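You operate a simulated robot arm through the tools that you are given. There is no shell and no other tool. Be economical: measure what you need, move in short steps, check, and stop when the job is done.

The job below is to be done with a simulated two-armed robot. You get a single attempt, and the scene is never put back.

JOB
Take the green insole from the top of the low table and put it on the dryer shelf. Then screw the cap back on the resin bottle. Then take the floor sign and put it on the spares table top. Then take the hood clip and leave it on the first brown lower cubby from the bottom. Then open the cleaner lid. The order counts. Set down upright: floor sign.

It is judged by the outcome, as a careful person would: the job done as asked, and still so three seconds after it is handed in. It fails if anything else is knocked over, pushed out of place, dropped, spilled or broken. A push-on lid holds only when it is set on centred and level and pressed home; a screw cap is set on level and turned clockwise until tight.

ROBOT AND FRAMES
Two 7-joint arms with two-finger parallel grippers on one trunk, on a base that drives. Base frame: it is fixed to the floor where the robot stands at the start and does not move with it; the origin is under the middle of the robot, x ahead of it, y to its left, z up; the surface under the hand at the start is at about z = 460. Units: mm, rad, N and s.
The left shoulder is at the start at [60, 189, 853], the right one opposite. With the tool pointing down near the work surface each hand reaches from about 100 to 640 mm from the robot's upright axis, wherever it stands, measured 20 degrees to its own side. Places, roughly: cleaner lid [-3100, -4700, 800]; dryer shelf [3800, 1000, 400]; first brown lower cubby [3800, -1200, 100]; floor sign [1250, -250, 250]; hood clip (4x3x5 cm) [800, -5000, 300]; insole [750, 250, 500]; resin bottle [750, 0, 500]; spares table top [2000, 3100, 800]. Payload 3.43 kg a hand.
The TCP of each hand is the grasp point between the finger pads, 30 mm short of the fingertips. In the tool frame z runs along the fingers and y along their closing line. The gripper opens to 94 mm. The fingers are 28 mm wide and 10 mm thick; the gripper's body (50 by 96 mm) begins 55 mm behind the TCP.
Orientation is told as [roll, pitch, yaw] about the base's x, y, z axes, in that order, counted from this pose: with the fingers straight down and closing along the base's y, the tool's x points along the base's -x, its y along +y and its z along -z.

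CONTROLS
- The arms move only by the tool jog_arm. It takes "left_steps", "right_steps" or both (then of equal length, played together; a hand with none holds still); each is one flat list of numbers, 7 for each row, row after row: the shift along the base's x, y, z in cm, then the turn, a rotation vector about the base's x, y, z in rad, then the closure, from 0 (fully open) to 1 (shut). In form: [x, y, z, rx, ry, rz, jaw, x, y, z, rx, ry, rz, jaw, ...]. A call has 1 to 8 rows; each row shifts and turns the commanded pose from where the row before left it. A row lasts 0.2 s, in which the tool goes at most 50 mm and 0.15 rad; a call with a longer step from one row to the next is refused whole, and so is a gripper value outside its range. A pose out of reach is approached as far as the arm can. The call stops where the force on the tool passes 40 N (or 10 N more than at its start, if that is more) or the arm is blocked; 0.2 s more then pass. Each finger travels about 153 mm/s and halts on what it meets, pressing with about 32 N; the grip force reading is that of the motor and also rises with nothing between the fingers. The clock runs only during rows and for 0.2 s after the last one: add rows that do not move to give the fingers time. The reply holds the time, the measured pose of the TCP, the force on the tool along the base axes, the opening and the grip force, in the units named above and with some noise, with the torque about the TCP (base axes, N m) and any sound that the robot's microphone picked up.
- Cameras (640 x 400 px; columns grow to the right, rows downward): "scene" is now at [8.8, 8.4, 1391.4]; the picture's right is [0.12, -0.99, 0.00], its down [-0.84, -0.10, -0.53] and it looks along [0.53, 0.06, -0.85] (base axes); focal length 274 px, centre (320, 200). "left" rides on the left gripper at [76, -14, -103] in its tool frame; the picture's right is [0.18, 0.98, 0.00], its down [-0.75, 0.14, -0.64] and it looks along [-0.63, 0.12, 0.77] (tool axes); focal length 243 px, centre (320, 200). "right" rides on the right gripper at [76, 14, -103] in its tool frame; the picture's right is [-0.18, 0.98, 0.00], its down [-0.75, -0.14, -0.64] and it looks along [-0.63, -0.12, 0.77] (tool axes); focal length 243 px, centre (320, 200). There is no depth. A picture from a camera that has moved, and an enlarged one, comes with that camera's place and axes in the base frame and with its lens.
- camera(camera): a new picture of that camera. No time passes.
- slide_trunk(by): slides the trunk up (or, below 0, down) by that many mm; the arms and the scene camera ride with it, the base frame stays. It gives what a move gives, with no picture.
- steer(legs): drives the robot by 1 to 6 legs, each [ahead, left, turn to the left] in mm, mm and rad, along the robot's own axes; the way and the turn of a leg run together, so that a leg with both is an arc; at most 1500 mm and 3.142 rad a leg. The arms and the cameras ride along, it lands a little off, and it stops where it bumps. It gives what a move gives.
- pan_tilt(pan, tilt): turns the head with the scene camera to pan (to the left, within 1.501 rad either way) and tilt (down, from -0.506 to 1.204), counted from straight ahead of the robot. It gives what a move gives.
- close_up(camera, box): a new picture of the part [left, top, right, bottom] of that camera's present view, enlarged. No time passes.
- job_done(): hands the job in; it is judged then, once.

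Work in short steps. Places have to be worked out from the pictures, the camera data and where the tool is seen: move nearer, look again, correct. Check each grasp and each placing, and mend what went wrong. You have 165 turns and 138 pictures in all, those below and enlarged ones among them. Open the grippers and draw the arms clear of the work before you hand the job in, unless the task says otherwise.

The tools are called after ">>>" as a command line: name --argument value ..., lists and objects as JSON in quotes. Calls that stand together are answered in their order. jog_arm: Moves the arms, as the interface text tells. Its arguments: {"type":"object","properties":{"left_steps":{"type":"array","items":{"type":"number"}},"right_steps":{"type":"array","items":{"type":"number"}}},"required":[]} The other tools are called the same way: slide_trunk (by) slides the trunk up or down; steer (legs) drives the base; pan_tilt (pan, tilt) turns the head that bears the scene camera; camera (camera) takes a picture; close_up (camera, box) takes an enlarged picture of a part of a camera's view; job_done () hands the job in.

At the start:

```text
clock: 0.0
left_ee_pos: [369.2, 272.1, 782.2]
left_ee_rot: [-0.002, 0.0, 0.001]
left_wrist_force: [0.8, 0.3, 0.1]
left_wrist_torque: [-0.02, -0.02, -0.01]
left_finger_gap: 93.9
left_gripper_force: 0.0
right_ee_pos: [340.8, -72.3, 778.8]
right_ee_rot: [-0.001, 0.0, -0.002]
right_wrist_force: [-0.5, 0.0, -0.4]
right_wrist_torque: [0.04, 0.03, -0.02]
right_finger_gap: 94.1
right_gripper_force: 0.1
trunk travel left (down, up): [-525.0, 465.0]
robot x, y, heading: [-1.2, -2.3, 0.005]
head pan, tilt: [0.119, 1.012]
```

scene: 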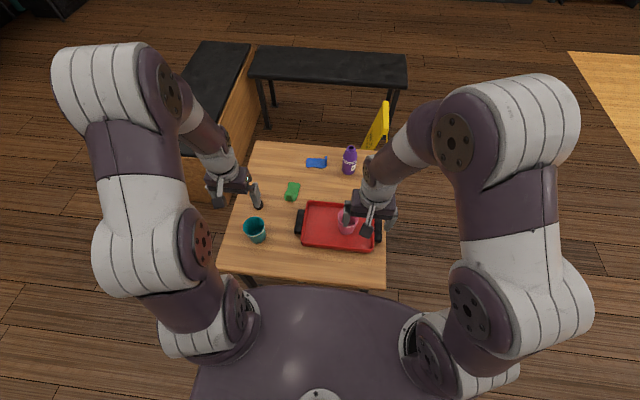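
right: 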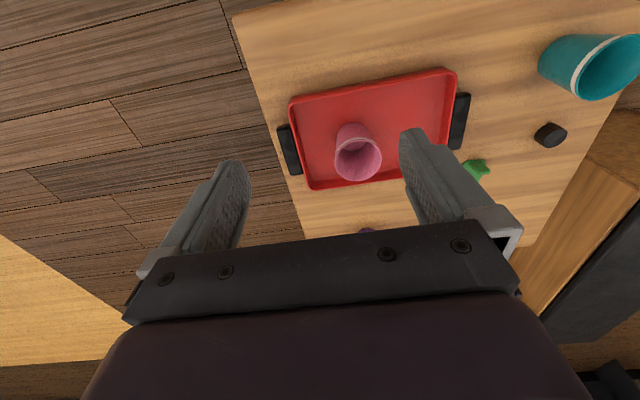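
left: 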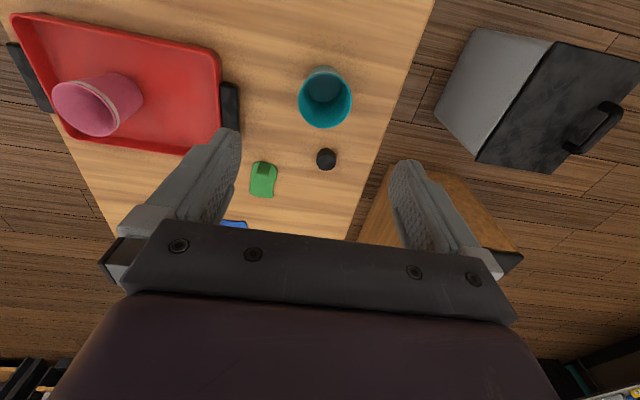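

The green insole seems to be near [607,189] on the table, and the black cap near the left hand. I take enlarged views to be sure.

>>> close_up --camera "scene" --box '[220, 130, 420, 270]'

>>> close_up --camera "left" --box '[200, 60, 400, 240]'

```text
2.86 times, centred on (320, 200) of scene
camera zoom: at [8.8, 8.4, 1391.4], right [0.12, -0.99, 0.0], down [-0.84, -0.1, -0.53], along [0.53, 0.06, -0.85], focal length 782 px, centre (320, 200)
```

zoom: 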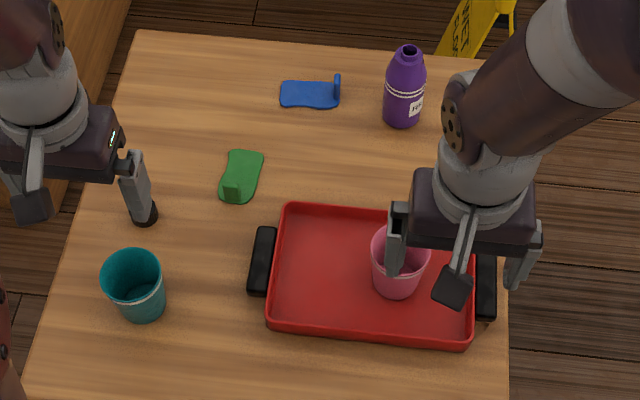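

```text
2.22 times, centred on (300, 150) of left
camera zoom: at [294.3, 257.2, 884.3], right [-0.18, 0.98, 0.0], down [0.75, 0.14, 0.64], along [0.63, 0.12, -0.77], focal length 539 px, centre (364, 311)
```

zoom: 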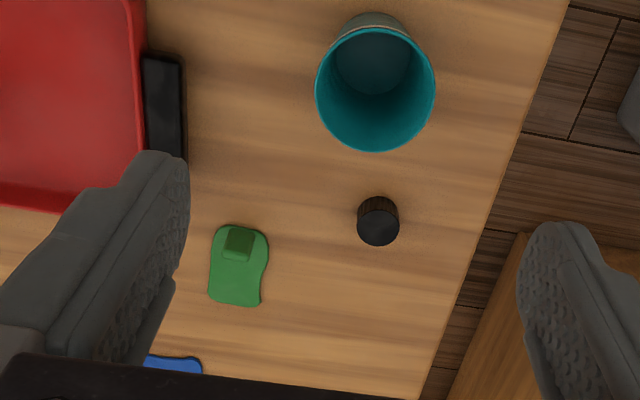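

The insole carries an upright tab at its near end, about [567,195], that I can grip. Before grasping I look ahead at the dryer shelf side and around the room.

>>> pan_tilt --pan 0.2 --tilt 0.3

>>> camera --camera "scene"

>>> pan_tilt --pan 1.45 --tilt 0.3

>>> camera --camera "scene"

>>> pan_tilt --pan -1.2 --tilt 0.3

>>> camera --camera "scene"

```text
clock: 1.1
left_ee_pos: [369.3, 272.7, 782.0]
left_ee_rot: [-0.001, 0.0, 0.0]
left_wrist_force: [-0.9, 0.2, -0.2]
left_wrist_torque: [0.03, -0.02, 0.0]
left_finger_gap: 94.1
left_gripper_force: 0.1
right_ee_pos: [341.0, -71.7, 778.3]
right_ee_rot: [0.0, 0.0, 0.0]
right_wrist_force: [0.4, -0.3, 0.2]
right_wrist_torque: [0.01, 0.0, 0.0]
right_finger_gap: 93.9
right_gripper_force: 0.1
trunk travel left (down, up): [-525.0, 465.0]
robot x, y, heading: [0.1, -1.3, 0.002]
head pan, tilt: [0.201, 0.3]
```

```text
132 pictures are left
camera scene: at [31.9, 18.9, 1451.7], right [0.2, -0.98, 0.0], down [-0.29, -0.06, -0.95], along [0.94, 0.19, -0.3], focal length 274 px, centre (320, 200)
```

scene: 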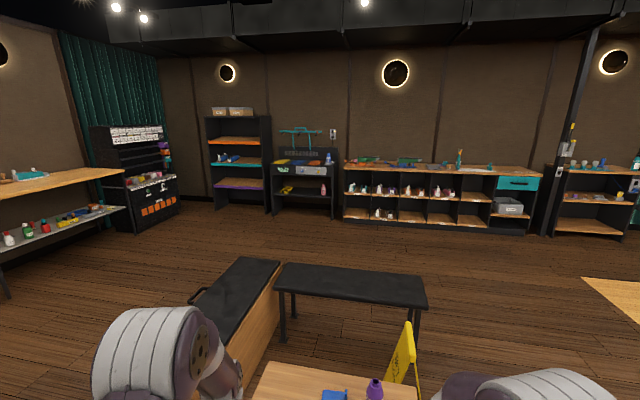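

```text
clock: 2.5
left_ee_pos: [369.2, 271.9, 782.1]
left_ee_rot: [0.0, -0.001, 0.001]
left_wrist_force: [-0.3, -0.8, -0.4]
left_wrist_torque: [0.02, -0.01, 0.03]
left_finger_gap: 94.2
left_gripper_force: 0.0
right_ee_pos: [340.9, -71.3, 777.8]
right_ee_rot: [0.001, 0.001, -0.002]
right_wrist_force: [-0.5, 0.3, 0.3]
right_wrist_torque: [0.03, 0.0, 0.01]
right_finger_gap: 94.1
right_gripper_force: 0.0
trunk travel left (down, up): [-525.0, 465.0]
robot x, y, heading: [2.0, 4.8, 0.004]
head pan, tilt: [1.45, 0.3]
```

```text
131 pictures are left
camera scene: at [-48.3, 92.9, 1451.8], right [0.99, -0.12, 0.0], down [-0.04, -0.29, -0.96], along [0.12, 0.95, -0.3], focal length 274 px, centre (320, 200)
```

scene: 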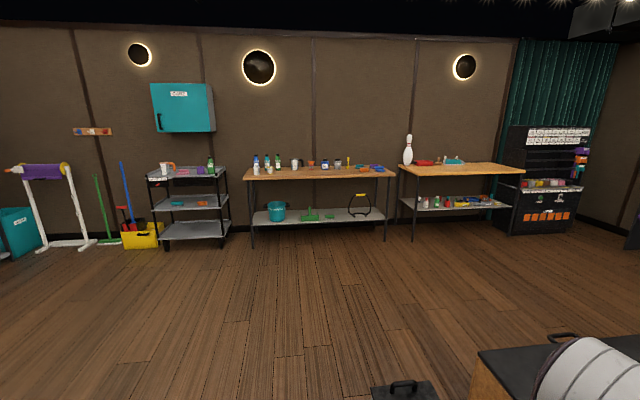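

```text
clock: 4.9
left_ee_pos: [370.4, 272.4, 781.2]
left_ee_rot: [0.0, 0.0, -0.001]
left_wrist_force: [0.3, 0.0, 0.4]
left_wrist_torque: [0.03, -0.01, -0.01]
left_finger_gap: 93.8
left_gripper_force: 0.0
right_ee_pos: [341.5, -72.5, 777.8]
right_ee_rot: [-0.001, -0.001, 0.0]
right_wrist_force: [-0.2, -0.3, -0.1]
right_wrist_torque: [-0.03, 0.0, 0.01]
right_finger_gap: 94.1
right_gripper_force: 0.0
trunk travel left (down, up): [-525.0, 465.0]
robot x, y, heading: [-4.4, -0.1, 0.002]
head pan, tilt: [-1.201, 0.3]
```

```text
130 pictures are left
camera scene: at [-25.8, -86.8, 1451.8], right [-0.93, -0.36, 0.0], down [-0.11, 0.28, -0.96], along [0.35, -0.89, -0.3], focal length 274 px, centre (320, 200)
```

scene: 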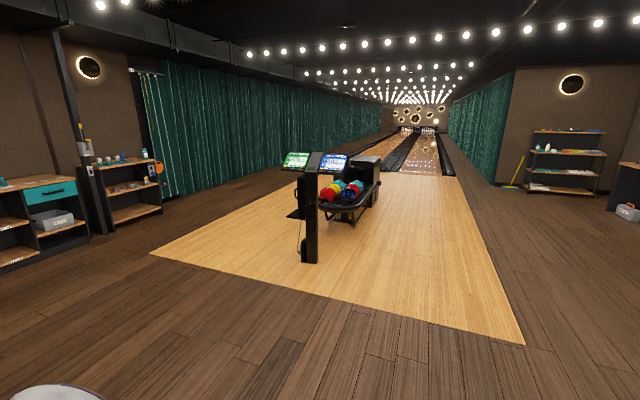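

The dryer is the black rack at about [3800,1000], and the cubbies are to its right. Now I move the left hand above the insole tab at z≈600 and look.

>>> pan_tilt --pan 0.119 --tilt 1.012

>>> jog_arm --left_steps '[2.83, -1.09, -1.5, 0, 0, 0, 0, 2.83, -1.09, -2, 0, 0, 0, 0, 2.83, -1.09, -3, 0, 0, 0, 0, 2.83, -1.09, -3, 0, 0, 0, 0, 2.83, -1.09, -3, 0, 0, 0, 0, 2.83, -1.09, -3, 0, 0, 0, 0, 2.83, -1.09, -3, 0, 0, 0, 0]'

>>> camera --camera "left"

>>> camera --camera "scene"

```text
clock: 6.4
left_ee_pos: [369.3, 272.8, 782.0]
left_ee_rot: [0.001, 0.0, 0.001]
left_wrist_force: [0.7, 0.7, 0.0]
left_wrist_torque: [0.01, 0.01, 0.01]
left_finger_gap: 93.8
left_gripper_force: 0.0
right_ee_pos: [342.8, -72.7, 777.6]
right_ee_rot: [-0.001, 0.001, 0.0]
right_wrist_force: [0.2, -0.3, -0.1]
right_wrist_torque: [-0.01, 0.02, -0.03]
right_finger_gap: 94.2
right_gripper_force: 0.0
trunk travel left (down, up): [-525.0, 465.0]
robot x, y, heading: [1.1, 2.9, -0.004]
head pan, tilt: [0.119, 1.012]
```

```text
clock: 8.0
left_ee_pos: [568.7, 195.1, 594.5]
left_ee_rot: [0.001, 0.0, 0.0]
left_wrist_force: [1.1, 0.3, 0.1]
left_wrist_torque: [0.0, 0.01, 0.0]
left_finger_gap: 94.1
left_gripper_force: 0.1
right_ee_pos: [342.1, -72.0, 777.9]
right_ee_rot: [0.0, 0.002, 0.0]
right_wrist_force: [-0.5, 0.2, -0.1]
right_wrist_torque: [0.0, 0.0, 0.01]
right_finger_gap: 94.1
right_gripper_force: 0.0
trunk travel left (down, up): [-525.0, 465.0]
robot x, y, heading: [-2.2, 0.4, 0.003]
head pan, tilt: [0.119, 1.012]
```

```text
129 pictures are left
camera left: at [493.6, 180.5, 696.4], right [-0.18, 0.98, 0.0], down [0.75, 0.14, 0.64], along [0.63, 0.12, -0.77], focal length 243 px, centre (320, 200)
```

left: 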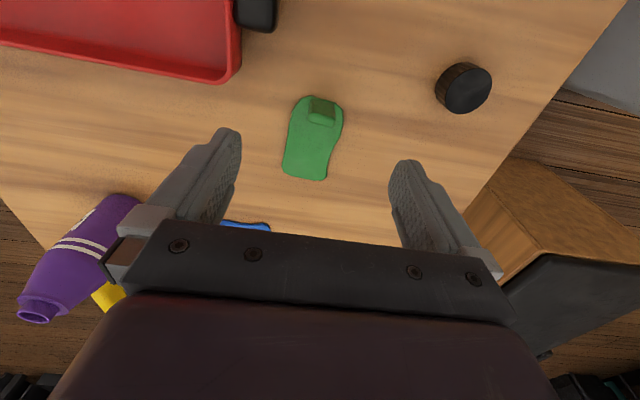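

```text
128 pictures are left
camera scene: at [9.9, 8.5, 1391.5], right [0.12, -0.99, 0.0], down [-0.84, -0.1, -0.53], along [0.53, 0.06, -0.85], focal length 274 px, centre (320, 200)
```

scene: 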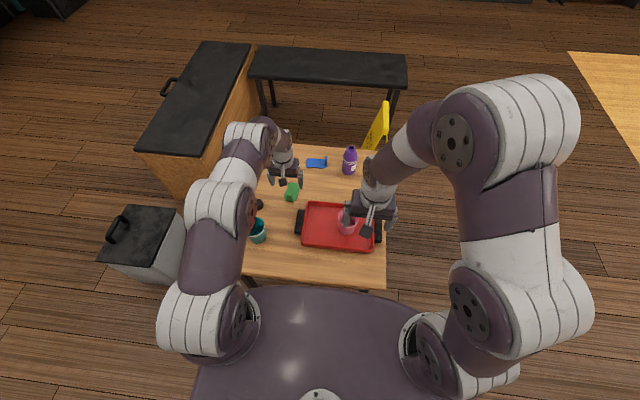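

The tab lies centred below the hand, about [571,197]. I zoom to see how tall the tab is before descending.

>>> close_up --camera "left" --box '[240, 70, 400, 190]'

>>> close_up --camera "scene" --box '[250, 140, 370, 240]'

```text
3.33 times, centred on (320, 130) of left
camera zoom: at [493.6, 180.5, 696.4], right [-0.18, 0.98, 0.0], down [0.75, 0.14, 0.64], along [0.63, 0.12, -0.77], focal length 809 px, centre (320, 433)
```

zoom: 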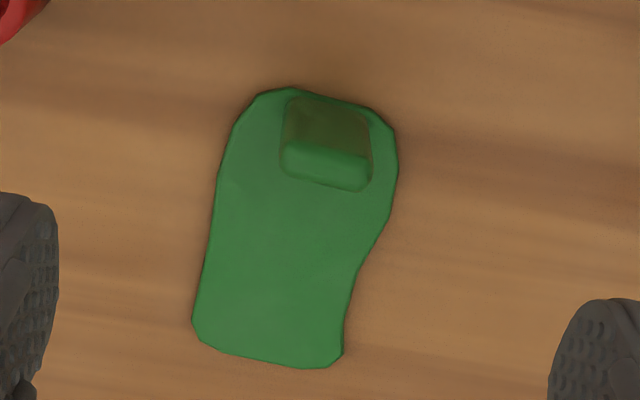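

```text
4.00 times, centred on (310, 190) of scene
camera zoom: at [9.9, 8.5, 1391.5], right [0.12, -0.99, 0.0], down [-0.84, -0.1, -0.53], along [0.53, 0.06, -0.85], focal length 1096 px, centre (360, 240)
```

zoom: 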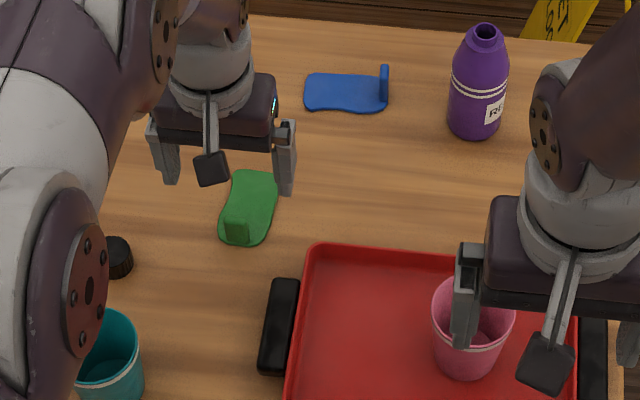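

The tab is about 11 mm thick in x (564–575), 25 mm wide in y around 196 and rises to z≈502. I descend so the fingertips are a few mm above the insole and close.

>>> jog_arm --left_steps '[0, 0.1, -3.5, 0, 0, 0, 0.2, 0, 0, -3.5, 0, 0, 0, 0.2, 0, 0, -2.3, 0, 0, 0, 0.2, 0, 0, 0, 0, 0, 0, 1, 0, 0, 0, 0, 0, 0, 1, 0, 0, 0, 0, 0, 0, 1]'

>>> camera --camera "left"

```text
clock: 9.4
left_ee_pos: [567.8, 196.6, 502.9]
left_ee_rot: [-0.002, -0.001, -0.001]
left_wrist_force: [-0.8, -0.4, -0.1]
left_wrist_torque: [-0.01, 0.0, -0.05]
left_finger_gap: 23.0
left_gripper_force: 32.5
right_ee_pos: [341.2, -71.3, 778.3]
right_ee_rot: [0.002, 0.0, 0.0]
right_wrist_force: [-0.1, 0.1, -0.5]
right_wrist_torque: [0.05, -0.02, 0.0]
right_finger_gap: 94.2
right_gripper_force: 0.2
trunk travel left (down, up): [-525.0, 465.0]
robot x, y, heading: [0.6, -0.8, 0.0]
head pan, tilt: [0.119, 1.012]
```

```text
125 pictures are left
camera left: at [492.0, 182.3, 605.4], right [-0.18, 0.98, 0.0], down [0.75, 0.14, 0.64], along [0.63, 0.12, -0.77], focal length 243 px, centre (320, 200)
```

left: 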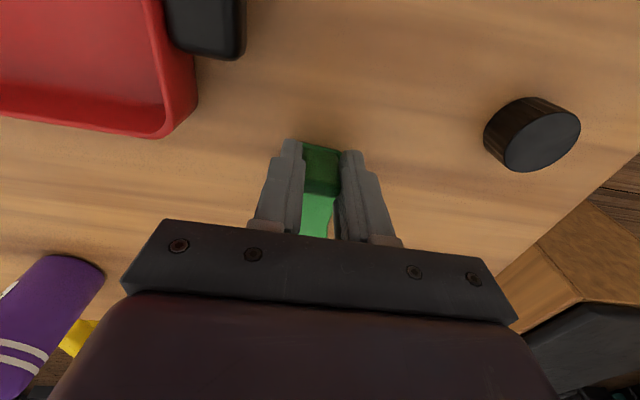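

The tab is held (gap 23 mm). I lift it straight up and draw it in toward the body.

>>> jog_arm --left_steps '[0, 0, 4, 0, 0, 0, 1, 0, 0, 4.5, 0, 0, 0, 1, 0, 0, 4.5, 0, 0, 0, 1, 0, 0, 4.5, 0, 0, 0, 1, -3, 0.5, 3, 0, 0, 0, 1, -4, 0.5, 2, 0, 0, 0, 1, -4, 0.5, 0, 0, 0, 0, 1, -4, 0.5, 0, 0, 0, 0, 1]'

>>> steer --legs '[[-250, 0, 0], [0, -1000, 0], [1400, 0, 0], [1400, 0, 0], [0, 1000, 0], [0, 900, 0]]'

>>> pan_tilt --pan 0.0 --tilt 0.7

>>> camera --camera "scene"

>>> camera --camera "left"

```text
clock: 11.2
left_ee_pos: [416.5, 213.3, 729.6]
left_ee_rot: [0.001, 0.0, -0.001]
left_wrist_force: [0.0, 0.0, 0.0]
left_wrist_torque: [0.0, 0.0, -0.03]
left_finger_gap: 0.1
left_gripper_force: 31.4
right_ee_pos: [339.5, -71.5, 777.4]
right_ee_rot: [-0.001, 0.0, 0.0]
right_wrist_force: [-0.7, -0.6, -0.1]
right_wrist_torque: [-0.01, -0.05, -0.02]
right_finger_gap: 94.1
right_gripper_force: 0.0
trunk travel left (down, up): [-525.0, 465.0]
robot x, y, heading: [-2.0, 2.4, -0.004]
head pan, tilt: [0.119, 1.012]
```

```text
clock: 40.2
left_ee_pos: [3028.2, 1104.9, 727.8]
left_ee_rot: [-0.001, 0.001, -0.024]
left_wrist_force: [-0.5, 0.8, -0.5]
left_wrist_torque: [-0.02, 0.0, -0.02]
left_finger_gap: 0.0
left_gripper_force: 32.0
right_ee_pos: [2946.2, 818.7, 777.9]
right_ee_rot: [-0.001, 0.0, -0.024]
right_wrist_force: [0.3, -0.5, 0.1]
right_wrist_torque: [-0.05, 0.0, -0.02]
right_finger_gap: 94.0
right_gripper_force: 0.0
trunk travel left (down, up): [-525.0, 465.0]
robot x, y, heading: [2606.8, 901.5, -0.026]
head pan, tilt: [0.119, 1.012]
```

```text
clock: 41.0
left_ee_pos: [3028.9, 1104.0, 728.9]
left_ee_rot: [0.0, 0.0, -0.024]
left_wrist_force: [-0.2, 0.6, 0.3]
left_wrist_torque: [-0.01, 0.01, -0.03]
left_finger_gap: 0.0
left_gripper_force: 31.8
right_ee_pos: [2945.7, 820.5, 777.7]
right_ee_rot: [0.0, 0.001, -0.026]
right_wrist_force: [-0.3, -0.3, 0.3]
right_wrist_torque: [-0.02, 0.01, 0.01]
right_finger_gap: 94.2
right_gripper_force: 0.1
trunk travel left (down, up): [-525.0, 465.0]
robot x, y, heading: [2603.6, 902.8, -0.027]
head pan, tilt: [0.0, 0.7]
```

```text
124 pictures are left
camera scene: at [2631.2, 900.1, 1415.6], right [-0.02, -1.0, 0.0], down [-0.64, 0.02, -0.76], along [0.76, -0.02, -0.64], focal length 274 px, centre (320, 200)
```

scene: 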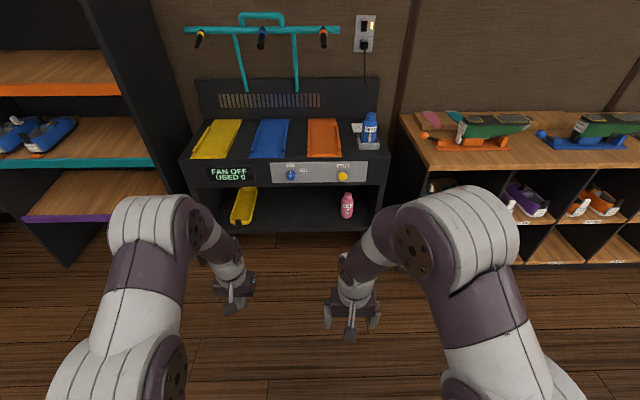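

```text
123 pictures are left
camera left: at [2953.2, 1091.6, 830.9], right [-0.16, 0.99, 0.0], down [0.76, 0.12, 0.64], along [0.63, 0.1, -0.77], focal length 243 px, centre (320, 200)
```

left: 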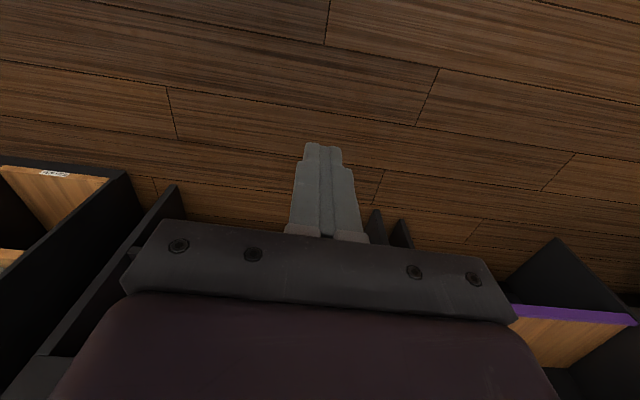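

The gap reads 0: the insole slipped out during the lift, and I should have checked before driving. The dryer shelf is the low open shelf under the deck. I drive back the same way and look for the insole.

>>> steer --legs '[[0, 0, 0.026], [0, -1000, 0], [0, -900, 0], [-1400, 0, 0], [-1450, 0, 0], [0, 1000, 0]]'

>>> pan_tilt --pan 0.1 --tilt 0.85

>>> camera --camera "scene"

```text
clock: 69.1
left_ee_pos: [145.9, 123.1, 729.5]
left_ee_rot: [0.001, 0.001, 0.024]
left_wrist_force: [-0.6, -1.4, 0.1]
left_wrist_torque: [-0.02, 0.01, -0.06]
left_finger_gap: 0.0
left_gripper_force: 31.7
right_ee_pos: [77.9, -165.6, 778.6]
right_ee_rot: [0.0, 0.0, 0.027]
right_wrist_force: [0.1, 0.3, -0.5]
right_wrist_torque: [0.02, 0.01, -0.01]
right_finger_gap: 94.0
right_gripper_force: 0.1
trunk travel left (down, up): [-525.0, 465.0]
robot x, y, heading: [-267.2, -104.4, 0.028]
head pan, tilt: [0.0, 0.7]
```

```text
clock: 69.8
left_ee_pos: [146.9, 121.7, 729.4]
left_ee_rot: [0.0, 0.0, 0.025]
left_wrist_force: [-1.1, 0.2, -0.5]
left_wrist_torque: [0.01, 0.0, 0.0]
left_finger_gap: 0.0
left_gripper_force: 31.7
right_ee_pos: [78.0, -165.8, 777.3]
right_ee_rot: [0.001, 0.0, 0.025]
right_wrist_force: [-0.3, -0.1, 0.0]
right_wrist_torque: [-0.02, -0.01, 0.0]
right_finger_gap: 94.1
right_gripper_force: 0.1
trunk travel left (down, up): [-525.0, 465.0]
robot x, y, heading: [-267.1, -102.1, 0.023]
head pan, tilt: [0.099, 0.85]
```

```text
122 pictures are left
camera scene: at [-247.4, -94.1, 1403.4], right [0.12, -0.99, 0.0], down [-0.75, -0.09, -0.66], along [0.66, 0.08, -0.75], focal length 274 px, centre (320, 200)
```

scene: 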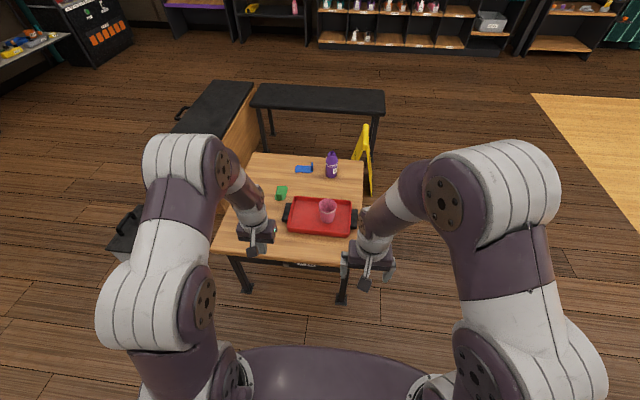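

The green insole is still lying on the table where it was. I drive back to the original spot and zoom.

>>> steer --legs '[[270, 100, -0.025]]'

>>> jog_arm --left_steps '[0, 0, 1, 0, 0, 0, 0, 0, 0, 1, 0, 0, 0, 0, 0, 0, 0, 0, 0, 0, 0]'

>>> close_up --camera "left" --box '[200, 60, 440, 240]'

```text
clock: 71.8
left_ee_pos: [418.7, 219.2, 728.3]
left_ee_rot: [-0.002, 0.0, 0.006]
left_wrist_force: [-0.6, -0.4, -0.9]
left_wrist_torque: [0.0, 0.03, 0.01]
left_finger_gap: 0.2
left_gripper_force: 31.9
right_ee_pos: [343.9, -68.7, 779.3]
right_ee_rot: [0.001, 0.0, 0.002]
right_wrist_force: [-0.2, -0.9, 0.0]
right_wrist_torque: [-0.01, 0.03, 0.01]
right_finger_gap: 94.2
right_gripper_force: 0.1
trunk travel left (down, up): [-525.0, 465.0]
robot x, y, heading: [-0.0, 2.9, 0.003]
head pan, tilt: [0.099, 0.85]
```

```text
clock: 72.6
left_ee_pos: [418.1, 217.7, 747.9]
left_ee_rot: [0.001, 0.0, 0.004]
left_wrist_force: [0.1, 0.0, 0.3]
left_wrist_torque: [0.02, 0.0, 0.02]
left_finger_gap: 94.0
left_gripper_force: 0.0
right_ee_pos: [344.3, -67.3, 777.6]
right_ee_rot: [0.001, 0.0, 0.004]
right_wrist_force: [-0.4, 0.4, 0.1]
right_wrist_torque: [-0.02, -0.02, 0.02]
right_finger_gap: 94.0
right_gripper_force: 0.2
trunk travel left (down, up): [-525.0, 465.0]
robot x, y, heading: [2.9, 5.6, 0.003]
head pan, tilt: [0.099, 0.85]
```

```text
2.22 times, centred on (320, 150) of left
camera zoom: at [343.3, 203.1, 850.7], right [-0.19, 0.98, 0.0], down [0.75, 0.14, 0.64], along [0.63, 0.12, -0.77], focal length 539 px, centre (320, 311)
```

zoom: 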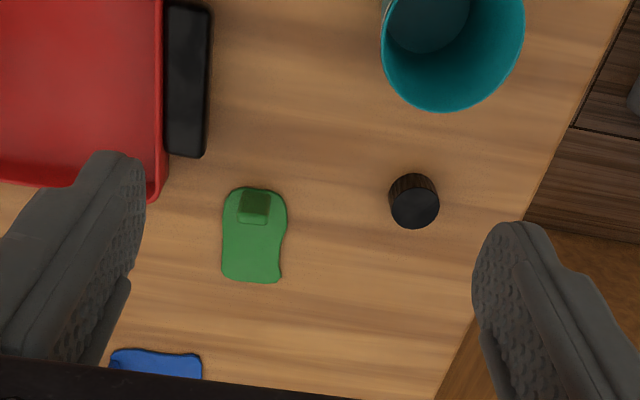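

The insole is still upright, tab near [552,193]. This time I will grip the tab across its thin side (broad faces) with the hand yawed −90° and tilted ~30° for the later shelf insertion. First I turn the hand up high.

>>> jog_arm --left_steps '[0.5, 0, 0, 0, 0, -0.143, 0, 0.5, 0, 0, 0, 0, -0.143, 0, 0.5, 0, 0, 0, 0, -0.143, 0, 0.5, 0, 0, 0, 0, -0.143, 0, 0.5, 0, 0, 0, 0, -0.143, 0, 0.5, 0, 0, 0, 0, -0.143, 0, 0.5, 0, 0, 0, 0, -0.143, 0, 0.5, 0, 0, 0, 0, -0.143, 0]'

>>> jog_arm --left_steps '[1, 0, -1, 0, 0, -0.143, 0, 1, 0, -1, 0, 0, -0.143, 0, 1, 0, -1, 0, 0, -0.141, 0, 1, 0, -1, -0.13, 0, 0, 0, 1, 0, -1, -0.13, 0, 0, 0, 1, 0, -1, -0.13, 0, 0, 0, 1, 0, -1, -0.13, 0, 0, 0, 1, 0, -1, 0, 0, 0, 0]'

>>> camera --camera "left"

>>> camera --camera "scene"

```text
clock: 74.4
left_ee_pos: [458.2, 217.9, 748.7]
left_ee_rot: [0.001, -0.002, -1.142]
left_wrist_force: [0.3, 0.1, 0.1]
left_wrist_torque: [-0.01, 0.03, -0.03]
left_finger_gap: 93.8
left_gripper_force: 0.1
right_ee_pos: [343.7, -67.7, 778.1]
right_ee_rot: [0.0, 0.001, 0.003]
right_wrist_force: [0.0, 0.9, 0.1]
right_wrist_torque: [0.01, 0.0, 0.01]
right_finger_gap: 94.0
right_gripper_force: 0.0
trunk travel left (down, up): [-525.0, 465.0]
robot x, y, heading: [1.2, 2.3, 0.008]
head pan, tilt: [0.099, 0.85]
```

```text
clock: 76.2
left_ee_pos: [538.4, 218.8, 669.5]
left_ee_rot: [-0.001, -0.524, -1.567]
left_wrist_force: [-0.6, 0.4, -0.7]
left_wrist_torque: [-0.02, -0.01, -0.01]
left_finger_gap: 93.8
left_gripper_force: 0.1
right_ee_pos: [343.3, -68.4, 778.3]
right_ee_rot: [0.0, 0.0, 0.003]
right_wrist_force: [0.8, -0.3, 0.9]
right_wrist_torque: [-0.02, 0.02, 0.02]
right_finger_gap: 94.2
right_gripper_force: 0.0
trunk travel left (down, up): [-525.0, 465.0]
robot x, y, heading: [1.0, 3.7, 0.003]
head pan, tilt: [0.099, 0.85]
```

```text
120 pictures are left
camera left: at [524.8, 335.0, 719.2], right [0.98, 0.16, -0.09], down [0.14, -0.33, 0.93], along [0.12, -0.93, -0.35], focal length 243 px, centre (320, 200)
```

left: 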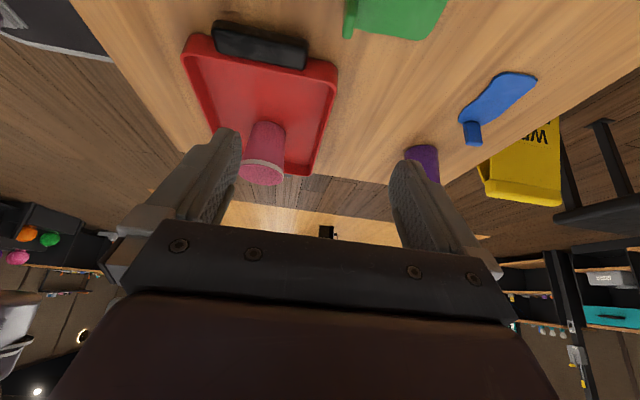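

```text
119 pictures are left
camera scene: at [20.6, 10.1, 1403.4], right [0.1, -0.99, 0.0], down [-0.75, -0.08, -0.66], along [0.66, 0.07, -0.75], focal length 274 px, centre (320, 200)
```

scene: 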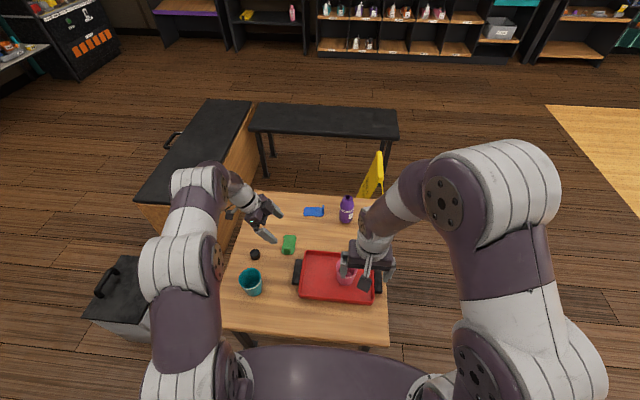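

The tilted pose is reachable. I zoom the scene camera to locate the tab accurately.

>>> close_up --camera "scene" --box '[230, 195, 330, 275]'

>>> close_up --camera "left" --box '[300, 0, 460, 100]'

```text
5.00 times, centred on (280, 235) of scene
camera zoom: at [20.6, 10.1, 1403.4], right [0.1, -0.99, 0.0], down [-0.75, -0.08, -0.66], along [0.66, 0.07, -0.75], focal length 1369 px, centre (520, 25)
```

zoom: 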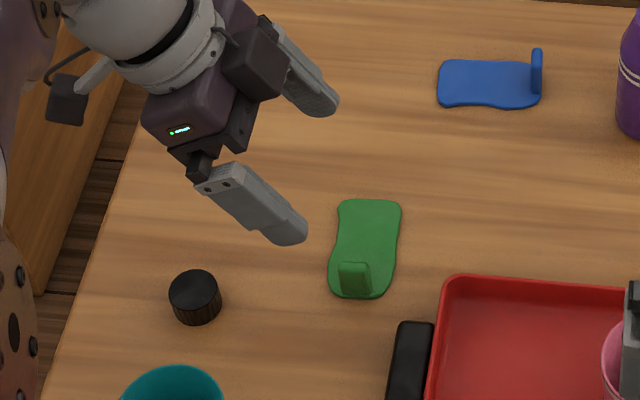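

```text
4.00 times, centred on (380, 50) of left
camera zoom: at [524.8, 335.0, 719.2], right [0.98, 0.16, -0.09], down [0.14, -0.33, 0.93], along [0.12, -0.93, -0.35], focal length 970 px, centre (80, 800)
```

zoom: 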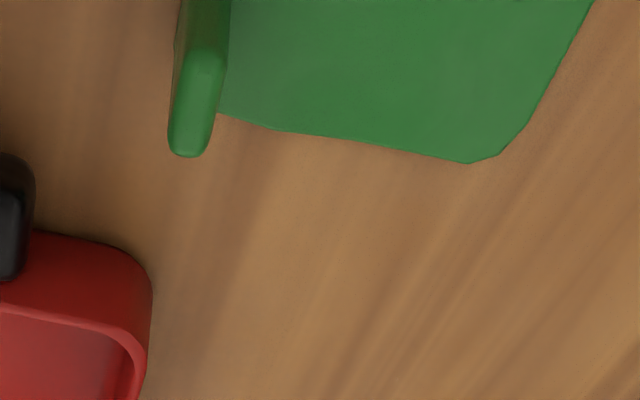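

The tab's top centre is at about [554,194,500], 10 mm thick along x. I descend to TCP [554,203,501] with a partial opening.

>>> jog_arm --left_steps '[1.56, -0.6, -3, 0, 0, 0, 0.4, 0, -0.4, -4, 0, 0, 0, 0.4, 0, -0.3, -4, 0, 0, 0, 0.4, 0, -0.3, -3, 0, 0, 0, 0.4]'

>>> camera --camera "left"

```text
clock: 77.2
left_ee_pos: [554.6, 204.0, 529.9]
left_ee_rot: [-0.002, -0.52, -1.567]
left_wrist_force: [-0.7, -0.9, -0.1]
left_wrist_torque: [-0.03, 0.0, 0.02]
left_finger_gap: 56.3
left_gripper_force: 0.0
right_ee_pos: [343.9, -69.3, 777.9]
right_ee_rot: [0.0, -0.001, 0.002]
right_wrist_force: [1.1, -0.3, 0.2]
right_wrist_torque: [-0.03, 0.0, 0.02]
right_finger_gap: 94.4
right_gripper_force: 0.1
trunk travel left (down, up): [-525.0, 465.0]
robot x, y, heading: [2.4, 4.5, 0.0]
head pan, tilt: [0.099, 0.85]
```

```text
116 pictures are left
camera left: at [541.2, 320.4, 579.8], right [0.98, 0.16, -0.09], down [0.14, -0.33, 0.93], along [0.12, -0.93, -0.35], focal length 243 px, centre (320, 200)
```

left: 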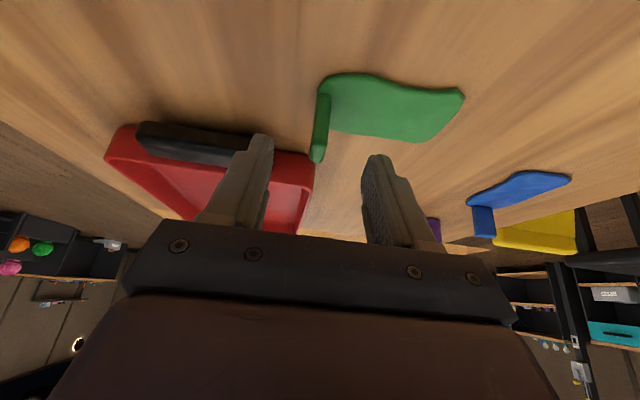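

The tab lies centred between the fingers. I descend 29 mm, close, and lift gently.

>>> jog_arm --left_steps '[0, 0, -1.5, 0, 0, 0, 0.4, 0, -0.1, -1.4, 0, 0, 0, 0.4, 0, 0, 0, 0, 0, 0, 1, 0, 0, 0, 0, 0, 0, 1, 0, 0, 0, 0, 0, 0, 1, 0, 0, 1, 0, 0, 0, 1, 0, 0, 1.5, 0, 0, 0, 1, 0, 0, 1.5, 0, 0, 0, 1]'

>>> camera --camera "left"

```text
clock: 79.0
left_ee_pos: [555.6, 202.1, 540.8]
left_ee_rot: [-0.002, -0.519, -1.566]
left_wrist_force: [0.0, 0.0, -0.1]
left_wrist_torque: [0.01, 0.01, 0.01]
left_finger_gap: 9.0
left_gripper_force: 31.2
right_ee_pos: [344.6, -68.7, 778.8]
right_ee_rot: [0.001, 0.001, 0.003]
right_wrist_force: [0.2, -0.5, -0.9]
right_wrist_torque: [-0.01, -0.03, 0.03]
right_finger_gap: 93.9
right_gripper_force: 0.0
trunk travel left (down, up): [-525.0, 465.0]
robot x, y, heading: [6.2, 1.4, 0.002]
head pan, tilt: [0.099, 0.85]
```

```text
115 pictures are left
camera left: at [541.6, 318.0, 591.5], right [0.98, 0.16, -0.09], down [0.14, -0.33, 0.93], along [0.12, -0.93, -0.35], focal length 243 px, centre (320, 200)
```

left: 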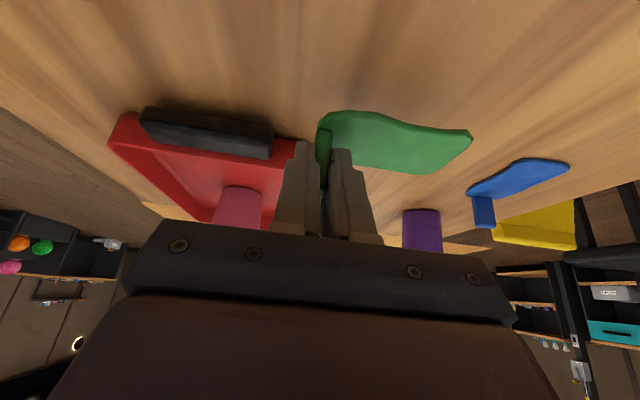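

The insole is held level (gap 9 mm). I lift it further and turn the yaw back to 0 high over the table, then check again.

>>> jog_arm --left_steps '[0, 0, 2.5, 0, 0, 0, 1, 0, 0, 2.5, 0, 0, 0, 1, 0, 0, 3, 0, 0, 0, 1, 0, 0, 3, 0, 0, 0, 1, -1, 0, 3, 0, 0, 0, 1, -2, 0, 3, 0, 0, 0.05, 1, -2, 0, 2, 0, 0, 0.1, 1, -2, 0, 1, 0, 0, 0.1, 1]'

>>> jog_arm --left_steps '[-1, 0, 0, 0, 0, 0.14, 1, -1, 0, 0, 0, 0, 0.14, 1, -1, 0, 0, 0, 0, 0.14, 1, -1, 0, 0, 0, 0, 0.14, 1, -1, 0, 0, 0, 0, 0.14, 1, -1, 0, 0, 0, 0, 0.14, 1, 0, 0, 0, 0, 0, 0.14, 1, 0, 0, 0, 0, 0, 0.14, 1]'

>>> jog_arm --left_steps '[-1, 0, 0, 0, 0, 0.1, 1, -1, 0, 0, 0, 0, 0.1, 1, 0, 0, 0, 0, 0, 0, 1]'

>>> camera --camera "left"

>>> camera --camera "scene"

```text
clock: 80.8
left_ee_pos: [484.3, 203.3, 742.0]
left_ee_rot: [-0.002, -0.52, -1.316]
left_wrist_force: [-0.2, 0.3, 0.1]
left_wrist_torque: [0.01, 0.02, 0.0]
left_finger_gap: 8.9
left_gripper_force: 32.1
right_ee_pos: [344.7, -68.6, 777.9]
right_ee_rot: [0.0, 0.0, 0.004]
right_wrist_force: [0.3, 0.5, 0.4]
right_wrist_torque: [-0.02, 0.0, -0.01]
right_finger_gap: 94.1
right_gripper_force: 0.0
trunk travel left (down, up): [-525.0, 465.0]
robot x, y, heading: [2.3, 5.0, -0.0]
head pan, tilt: [0.099, 0.85]
```

```text
clock: 82.6
left_ee_pos: [423.6, 202.1, 738.0]
left_ee_rot: [-0.002, -0.521, -0.193]
left_wrist_force: [0.1, 0.4, 0.1]
left_wrist_torque: [0.01, 0.03, -0.01]
left_finger_gap: 9.0
left_gripper_force: 31.2
right_ee_pos: [344.6, -69.2, 778.4]
right_ee_rot: [0.0, 0.001, 0.004]
right_wrist_force: [-0.2, 0.0, -0.9]
right_wrist_torque: [0.0, -0.02, 0.01]
right_finger_gap: 94.3
right_gripper_force: 0.1
trunk travel left (down, up): [-525.0, 465.0]
robot x, y, heading: [2.1, -0.8, 0.007]
head pan, tilt: [0.099, 0.85]
```

```text
clock: 83.4
left_ee_pos: [403.6, 201.9, 739.1]
left_ee_rot: [-0.01, -0.516, 0.003]
left_wrist_force: [-0.8, -0.8, -0.8]
left_wrist_torque: [-0.02, 0.0, 0.01]
left_finger_gap: 9.0
left_gripper_force: 32.0
right_ee_pos: [344.3, -67.7, 779.5]
right_ee_rot: [0.001, 0.001, 0.002]
right_wrist_force: [-0.6, 0.0, -0.5]
right_wrist_torque: [0.02, 0.01, 0.01]
right_finger_gap: 94.2
right_gripper_force: 0.1
trunk travel left (down, up): [-525.0, 465.0]
robot x, y, heading: [1.4, 4.5, 0.004]
head pan, tilt: [0.099, 0.85]
```

```text
114 pictures are left
camera left: at [288.1, 188.0, 789.7], right [-0.16, 0.98, -0.1], down [0.34, 0.15, 0.93], along [0.93, 0.11, -0.36], focal length 243 px, centre (320, 200)
```

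left: 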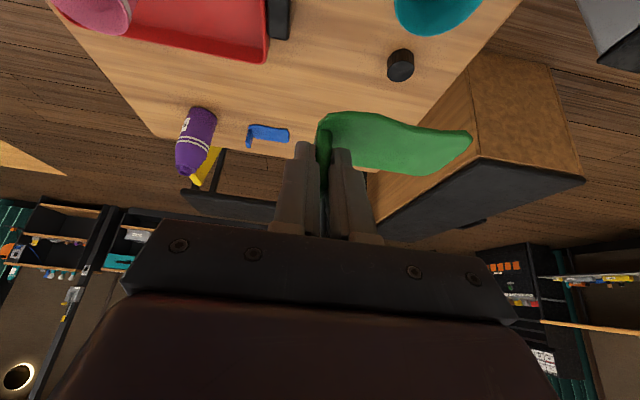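

```text
113 pictures are left
camera scene: at [20.3, 10.2, 1403.4], right [0.1, -0.99, 0.0], down [-0.75, -0.08, -0.66], along [0.66, 0.07, -0.75], focal length 274 px, centre (320, 200)
```

scene: 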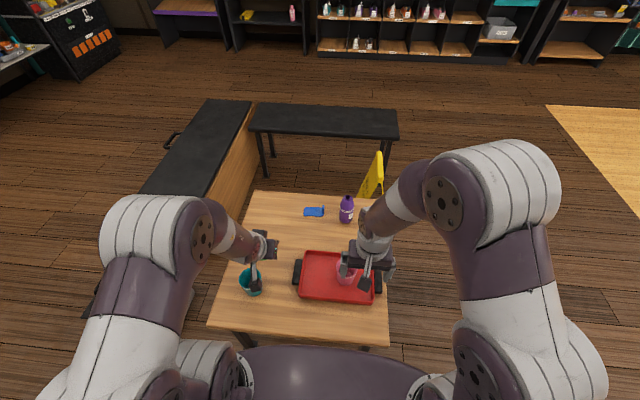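

Insole is held level with its toe to the left. I drive the same way to the dryer, stopping with room in front of it.

>>> steer --legs '[[-250, 0, 0], [0, -1000, 0], [1450, 0, 0], [1450, 0, 0], [0, 900, 0], [0, 900, 0]]'

>>> pan_tilt --pan 0.1 --tilt 0.6

>>> camera --camera "scene"

>>> camera --camera "left"

```text
clock: 112.3
left_ee_pos: [2969.5, 1075.9, 738.9]
left_ee_rot: [-0.013, -0.516, 0.046]
left_wrist_force: [-0.1, -0.4, -1.1]
left_wrist_torque: [-0.01, 0.02, -0.01]
left_finger_gap: 8.6
left_gripper_force: 32.0
right_ee_pos: [2919.9, 803.3, 778.7]
right_ee_rot: [0.0, 0.0, 0.046]
right_wrist_force: [-0.2, 0.1, -0.7]
right_wrist_torque: [-0.01, 0.03, -0.01]
right_finger_gap: 94.0
right_gripper_force: 0.2
trunk travel left (down, up): [-525.0, 465.0]
robot x, y, heading: [2574.2, 859.7, 0.044]
head pan, tilt: [0.099, 0.85]
```

```text
clock: 113.0
left_ee_pos: [2969.1, 1075.4, 737.6]
left_ee_rot: [-0.01, -0.517, 0.045]
left_wrist_force: [-0.5, 0.4, -0.5]
left_wrist_torque: [-0.03, 0.02, -0.03]
left_finger_gap: 8.7
left_gripper_force: 32.2
right_ee_pos: [2920.1, 802.4, 777.7]
right_ee_rot: [-0.001, 0.001, 0.046]
right_wrist_force: [1.2, -0.5, 0.4]
right_wrist_torque: [0.01, -0.03, 0.04]
right_finger_gap: 94.2
right_gripper_force: 0.0
trunk travel left (down, up): [-525.0, 465.0]
robot x, y, heading: [2577.6, 857.9, 0.05]
head pan, tilt: [0.099, 0.6]
```

```text
112 pictures are left
camera scene: at [2603.2, 869.7, 1424.2], right [0.14, -0.99, 0.0], down [-0.56, -0.08, -0.82], along [0.82, 0.12, -0.57], focal length 274 px, centre (320, 200)
```

scene: 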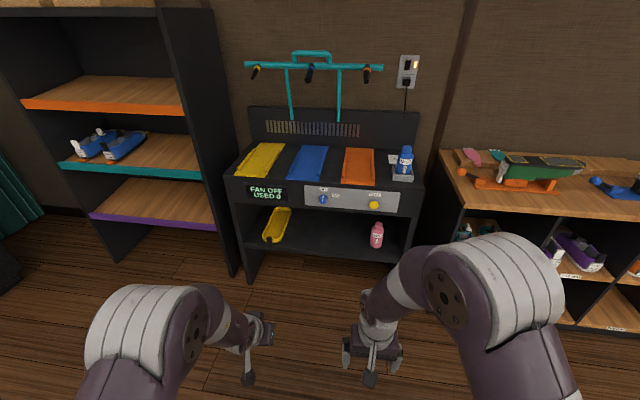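

```text
111 pictures are left
camera left: at [2853.5, 1056.9, 789.7], right [-0.2, 0.97, -0.1], down [0.33, 0.16, 0.93], along [0.92, 0.15, -0.36], focal length 243 px, centre (320, 200)
```

left: 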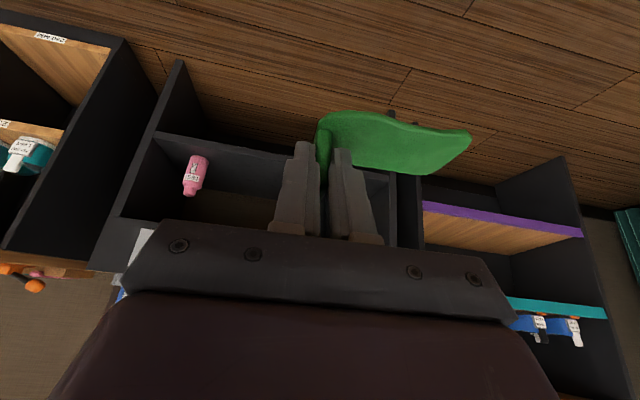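

The dryer front is at x≈3680, the shelf top around z≈325, and the deck's underside z≈616; the space between y 770 and 1270 is free. I straighten, lower the trunk 300 mm and come closer for a better look.

>>> slide_trunk --by -300

>>> steer --legs '[[0, -40, -0.047], [520, 0, 0]]'

>>> pan_tilt --pan 0.1 --tilt 0.6

>>> camera --camera "scene"

>>> camera --camera "left"

```text
clock: 116.0
left_ee_pos: [2970.5, 1076.3, 437.6]
left_ee_rot: [-0.011, -0.516, 0.046]
left_wrist_force: [0.6, 0.3, -0.3]
left_wrist_torque: [-0.04, -0.01, -0.03]
left_finger_gap: 8.7
left_gripper_force: 31.9
right_ee_pos: [2920.2, 803.4, 478.5]
right_ee_rot: [0.0, 0.0, 0.045]
right_wrist_force: [0.5, -0.2, -0.5]
right_wrist_torque: [-0.01, 0.02, -0.02]
right_finger_gap: 94.1
right_gripper_force: 0.0
trunk travel left (down, up): [-225.0, 765.0]
robot x, y, heading: [2574.2, 858.6, 0.047]
head pan, tilt: [0.099, 0.6]
```

```text
clock: 119.5
left_ee_pos: [3494.8, 1006.0, 438.1]
left_ee_rot: [-0.01, -0.515, -0.019]
left_wrist_force: [0.0, 0.6, -0.1]
left_wrist_torque: [0.01, -0.02, 0.02]
left_finger_gap: 8.6
left_gripper_force: 31.9
right_ee_pos: [3428.9, 737.2, 478.4]
right_ee_rot: [-0.001, 0.002, -0.018]
right_wrist_force: [0.3, 0.3, 0.2]
right_wrist_torque: [0.0, -0.03, 0.01]
right_finger_gap: 94.0
right_gripper_force: 0.1
trunk travel left (down, up): [-225.0, 765.0]
robot x, y, heading: [3084.2, 815.1, -0.015]
head pan, tilt: [0.099, 0.6]
```

```text
clock: 120.1
left_ee_pos: [3493.9, 1005.2, 437.3]
left_ee_rot: [-0.011, -0.517, -0.017]
left_wrist_force: [-0.1, 0.8, -1.3]
left_wrist_torque: [-0.03, 0.0, 0.01]
left_finger_gap: 8.7
left_gripper_force: 32.2
right_ee_pos: [3429.0, 737.5, 479.5]
right_ee_rot: [0.0, 0.001, -0.016]
right_wrist_force: [0.5, -0.8, 1.5]
right_wrist_torque: [-0.01, -0.02, -0.01]
right_finger_gap: 94.1
right_gripper_force: 0.0
trunk travel left (down, up): [-225.0, 765.0]
robot x, y, heading: [3087.6, 812.1, -0.016]
head pan, tilt: [0.099, 0.6]
```

```text
110 pictures are left
camera scene: at [3116.8, 823.1, 1124.3], right [0.08, -1.0, 0.0], down [-0.56, -0.05, -0.83], along [0.82, 0.07, -0.56], focal length 274 px, centre (320, 200)
```

scene: 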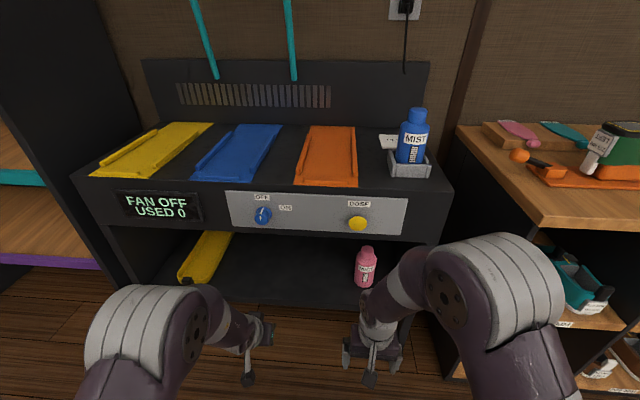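

```text
109 pictures are left
camera left: at [3378.3, 994.4, 489.7], right [-0.14, 0.99, -0.1], down [0.34, 0.14, 0.93], along [0.93, 0.09, -0.36], focal length 243 px, centre (320, 200)
```

left: 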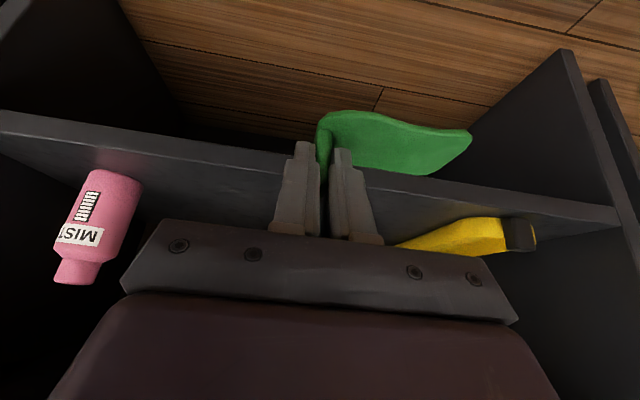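

Both views agree the pink bottle stands at [3722,728] with shelf top z≈374; its front edge is about x=3620–3650. I zoom on the left view to pin the shelf edge.

>>> close_up --camera "left" --box '[140, 90, 340, 230]'

>>> close_up --camera "scene" --box '[100, 180, 460, 390]'

```text
2.86 times, centred on (240, 160) of left
camera zoom: at [3378.3, 994.4, 489.7], right [-0.14, 0.99, -0.1], down [0.34, 0.14, 0.93], along [0.93, 0.09, -0.36], focal length 693 px, centre (549, 314)
```

zoom: 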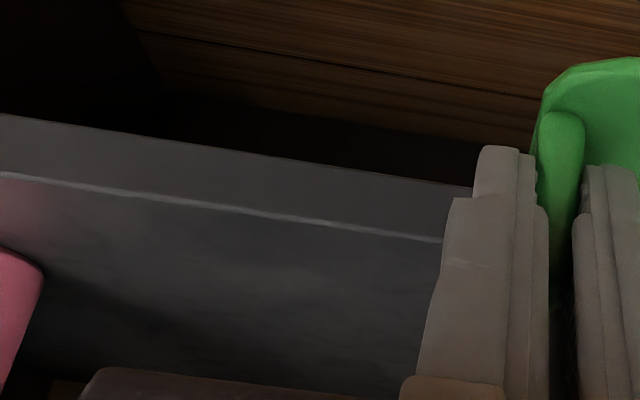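

```text
1.78 times, centred on (280, 285) of scene
camera zoom: at [3116.8, 823.1, 1124.3], right [0.08, -1.0, 0.0], down [-0.56, -0.05, -0.83], along [0.82, 0.07, -0.56], focal length 487 px, centre (391, 49)
```

zoom: 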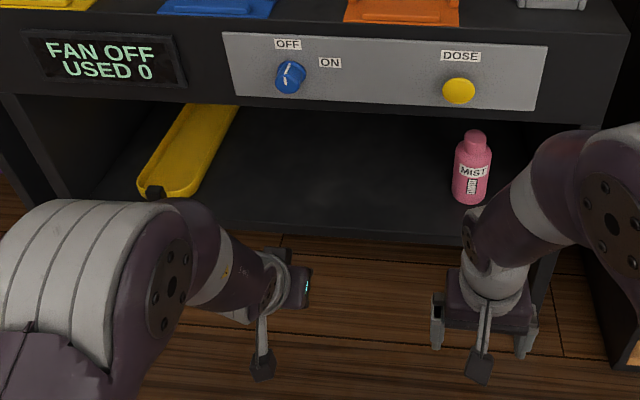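

Refined: shelf top z≈348, front edge x≈3672, deck underside ≈645. I drive 100 mm ahead, then reach the left hand in to x≈3740 at the present height.

>>> steer --legs '[[100, 0, 0.016]]'

>>> jog_arm --left_steps '[3, 0, 0, 0, 0, 0, 1, 3, 0, 0, 0, 0, 0, 1, 3, 0, 0, 0, 0, 0, 1, 3, 0, 0, 0, 0, 0, 1, 2.6, 0, 0, 0, 0, 0, 1]'

>>> camera --camera "left"

>>> camera --camera "scene"

```text
clock: 121.3
left_ee_pos: [3590.3, 1011.6, 438.2]
left_ee_rot: [-0.011, -0.515, -0.004]
left_wrist_force: [0.4, 0.2, 0.3]
left_wrist_torque: [0.0, 0.0, 0.01]
left_finger_gap: 8.9
left_gripper_force: 32.0
right_ee_pos: [3528.3, 741.4, 478.5]
right_ee_rot: [0.0, 0.0, -0.002]
right_wrist_force: [-0.3, 1.3, 0.2]
right_wrist_torque: [-0.02, 0.03, 0.0]
right_finger_gap: 94.1
right_gripper_force: 0.1
trunk travel left (down, up): [-225.0, 765.0]
robot x, y, heading: [3185.2, 811.2, -0.001]
head pan, tilt: [0.099, 0.6]
```

```text
clock: 122.5
left_ee_pos: [3721.4, 1013.9, 436.1]
left_ee_rot: [-0.013, -0.512, 0.006]
left_wrist_force: [-0.6, 1.1, -0.7]
left_wrist_torque: [-0.01, -0.01, -0.01]
left_finger_gap: 8.9
left_gripper_force: 31.9
right_ee_pos: [3521.3, 744.4, 481.5]
right_ee_rot: [-0.002, -0.013, 0.001]
right_wrist_force: [-1.1, 0.6, -0.3]
right_wrist_torque: [-0.01, 0.03, 0.02]
right_finger_gap: 94.2
right_gripper_force: 0.0
trunk travel left (down, up): [-225.0, 765.0]
robot x, y, heading: [3180.2, 809.6, -0.0]
head pan, tilt: [0.099, 0.6]
```

```text
106 pictures are left
camera left: at [3606.0, 999.9, 488.3], right [-0.16, 0.98, -0.1], down [0.34, 0.15, 0.93], along [0.93, 0.11, -0.36], focal length 243 px, centre (320, 200)
```

left: 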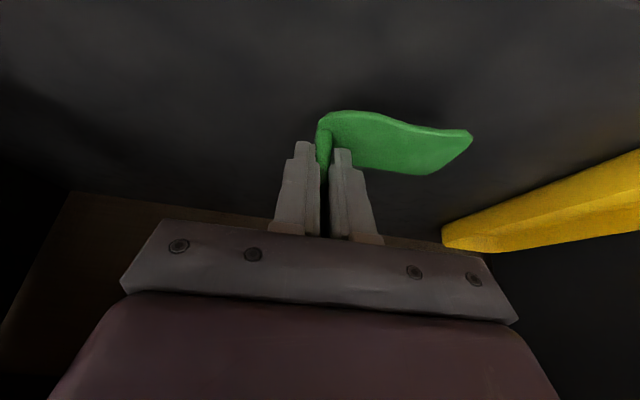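

```text
105 pictures are left
camera scene: at [3199.1, 825.8, 1123.7], right [0.1, -0.99, 0.0], down [-0.55, -0.06, -0.83], along [0.83, 0.08, -0.55], focal length 274 px, centre (320, 200)
```

scene: 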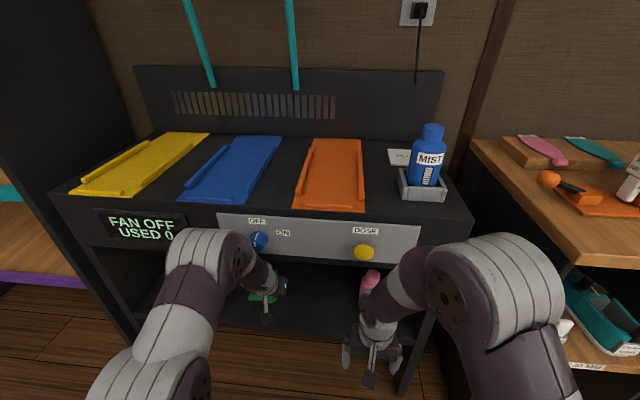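

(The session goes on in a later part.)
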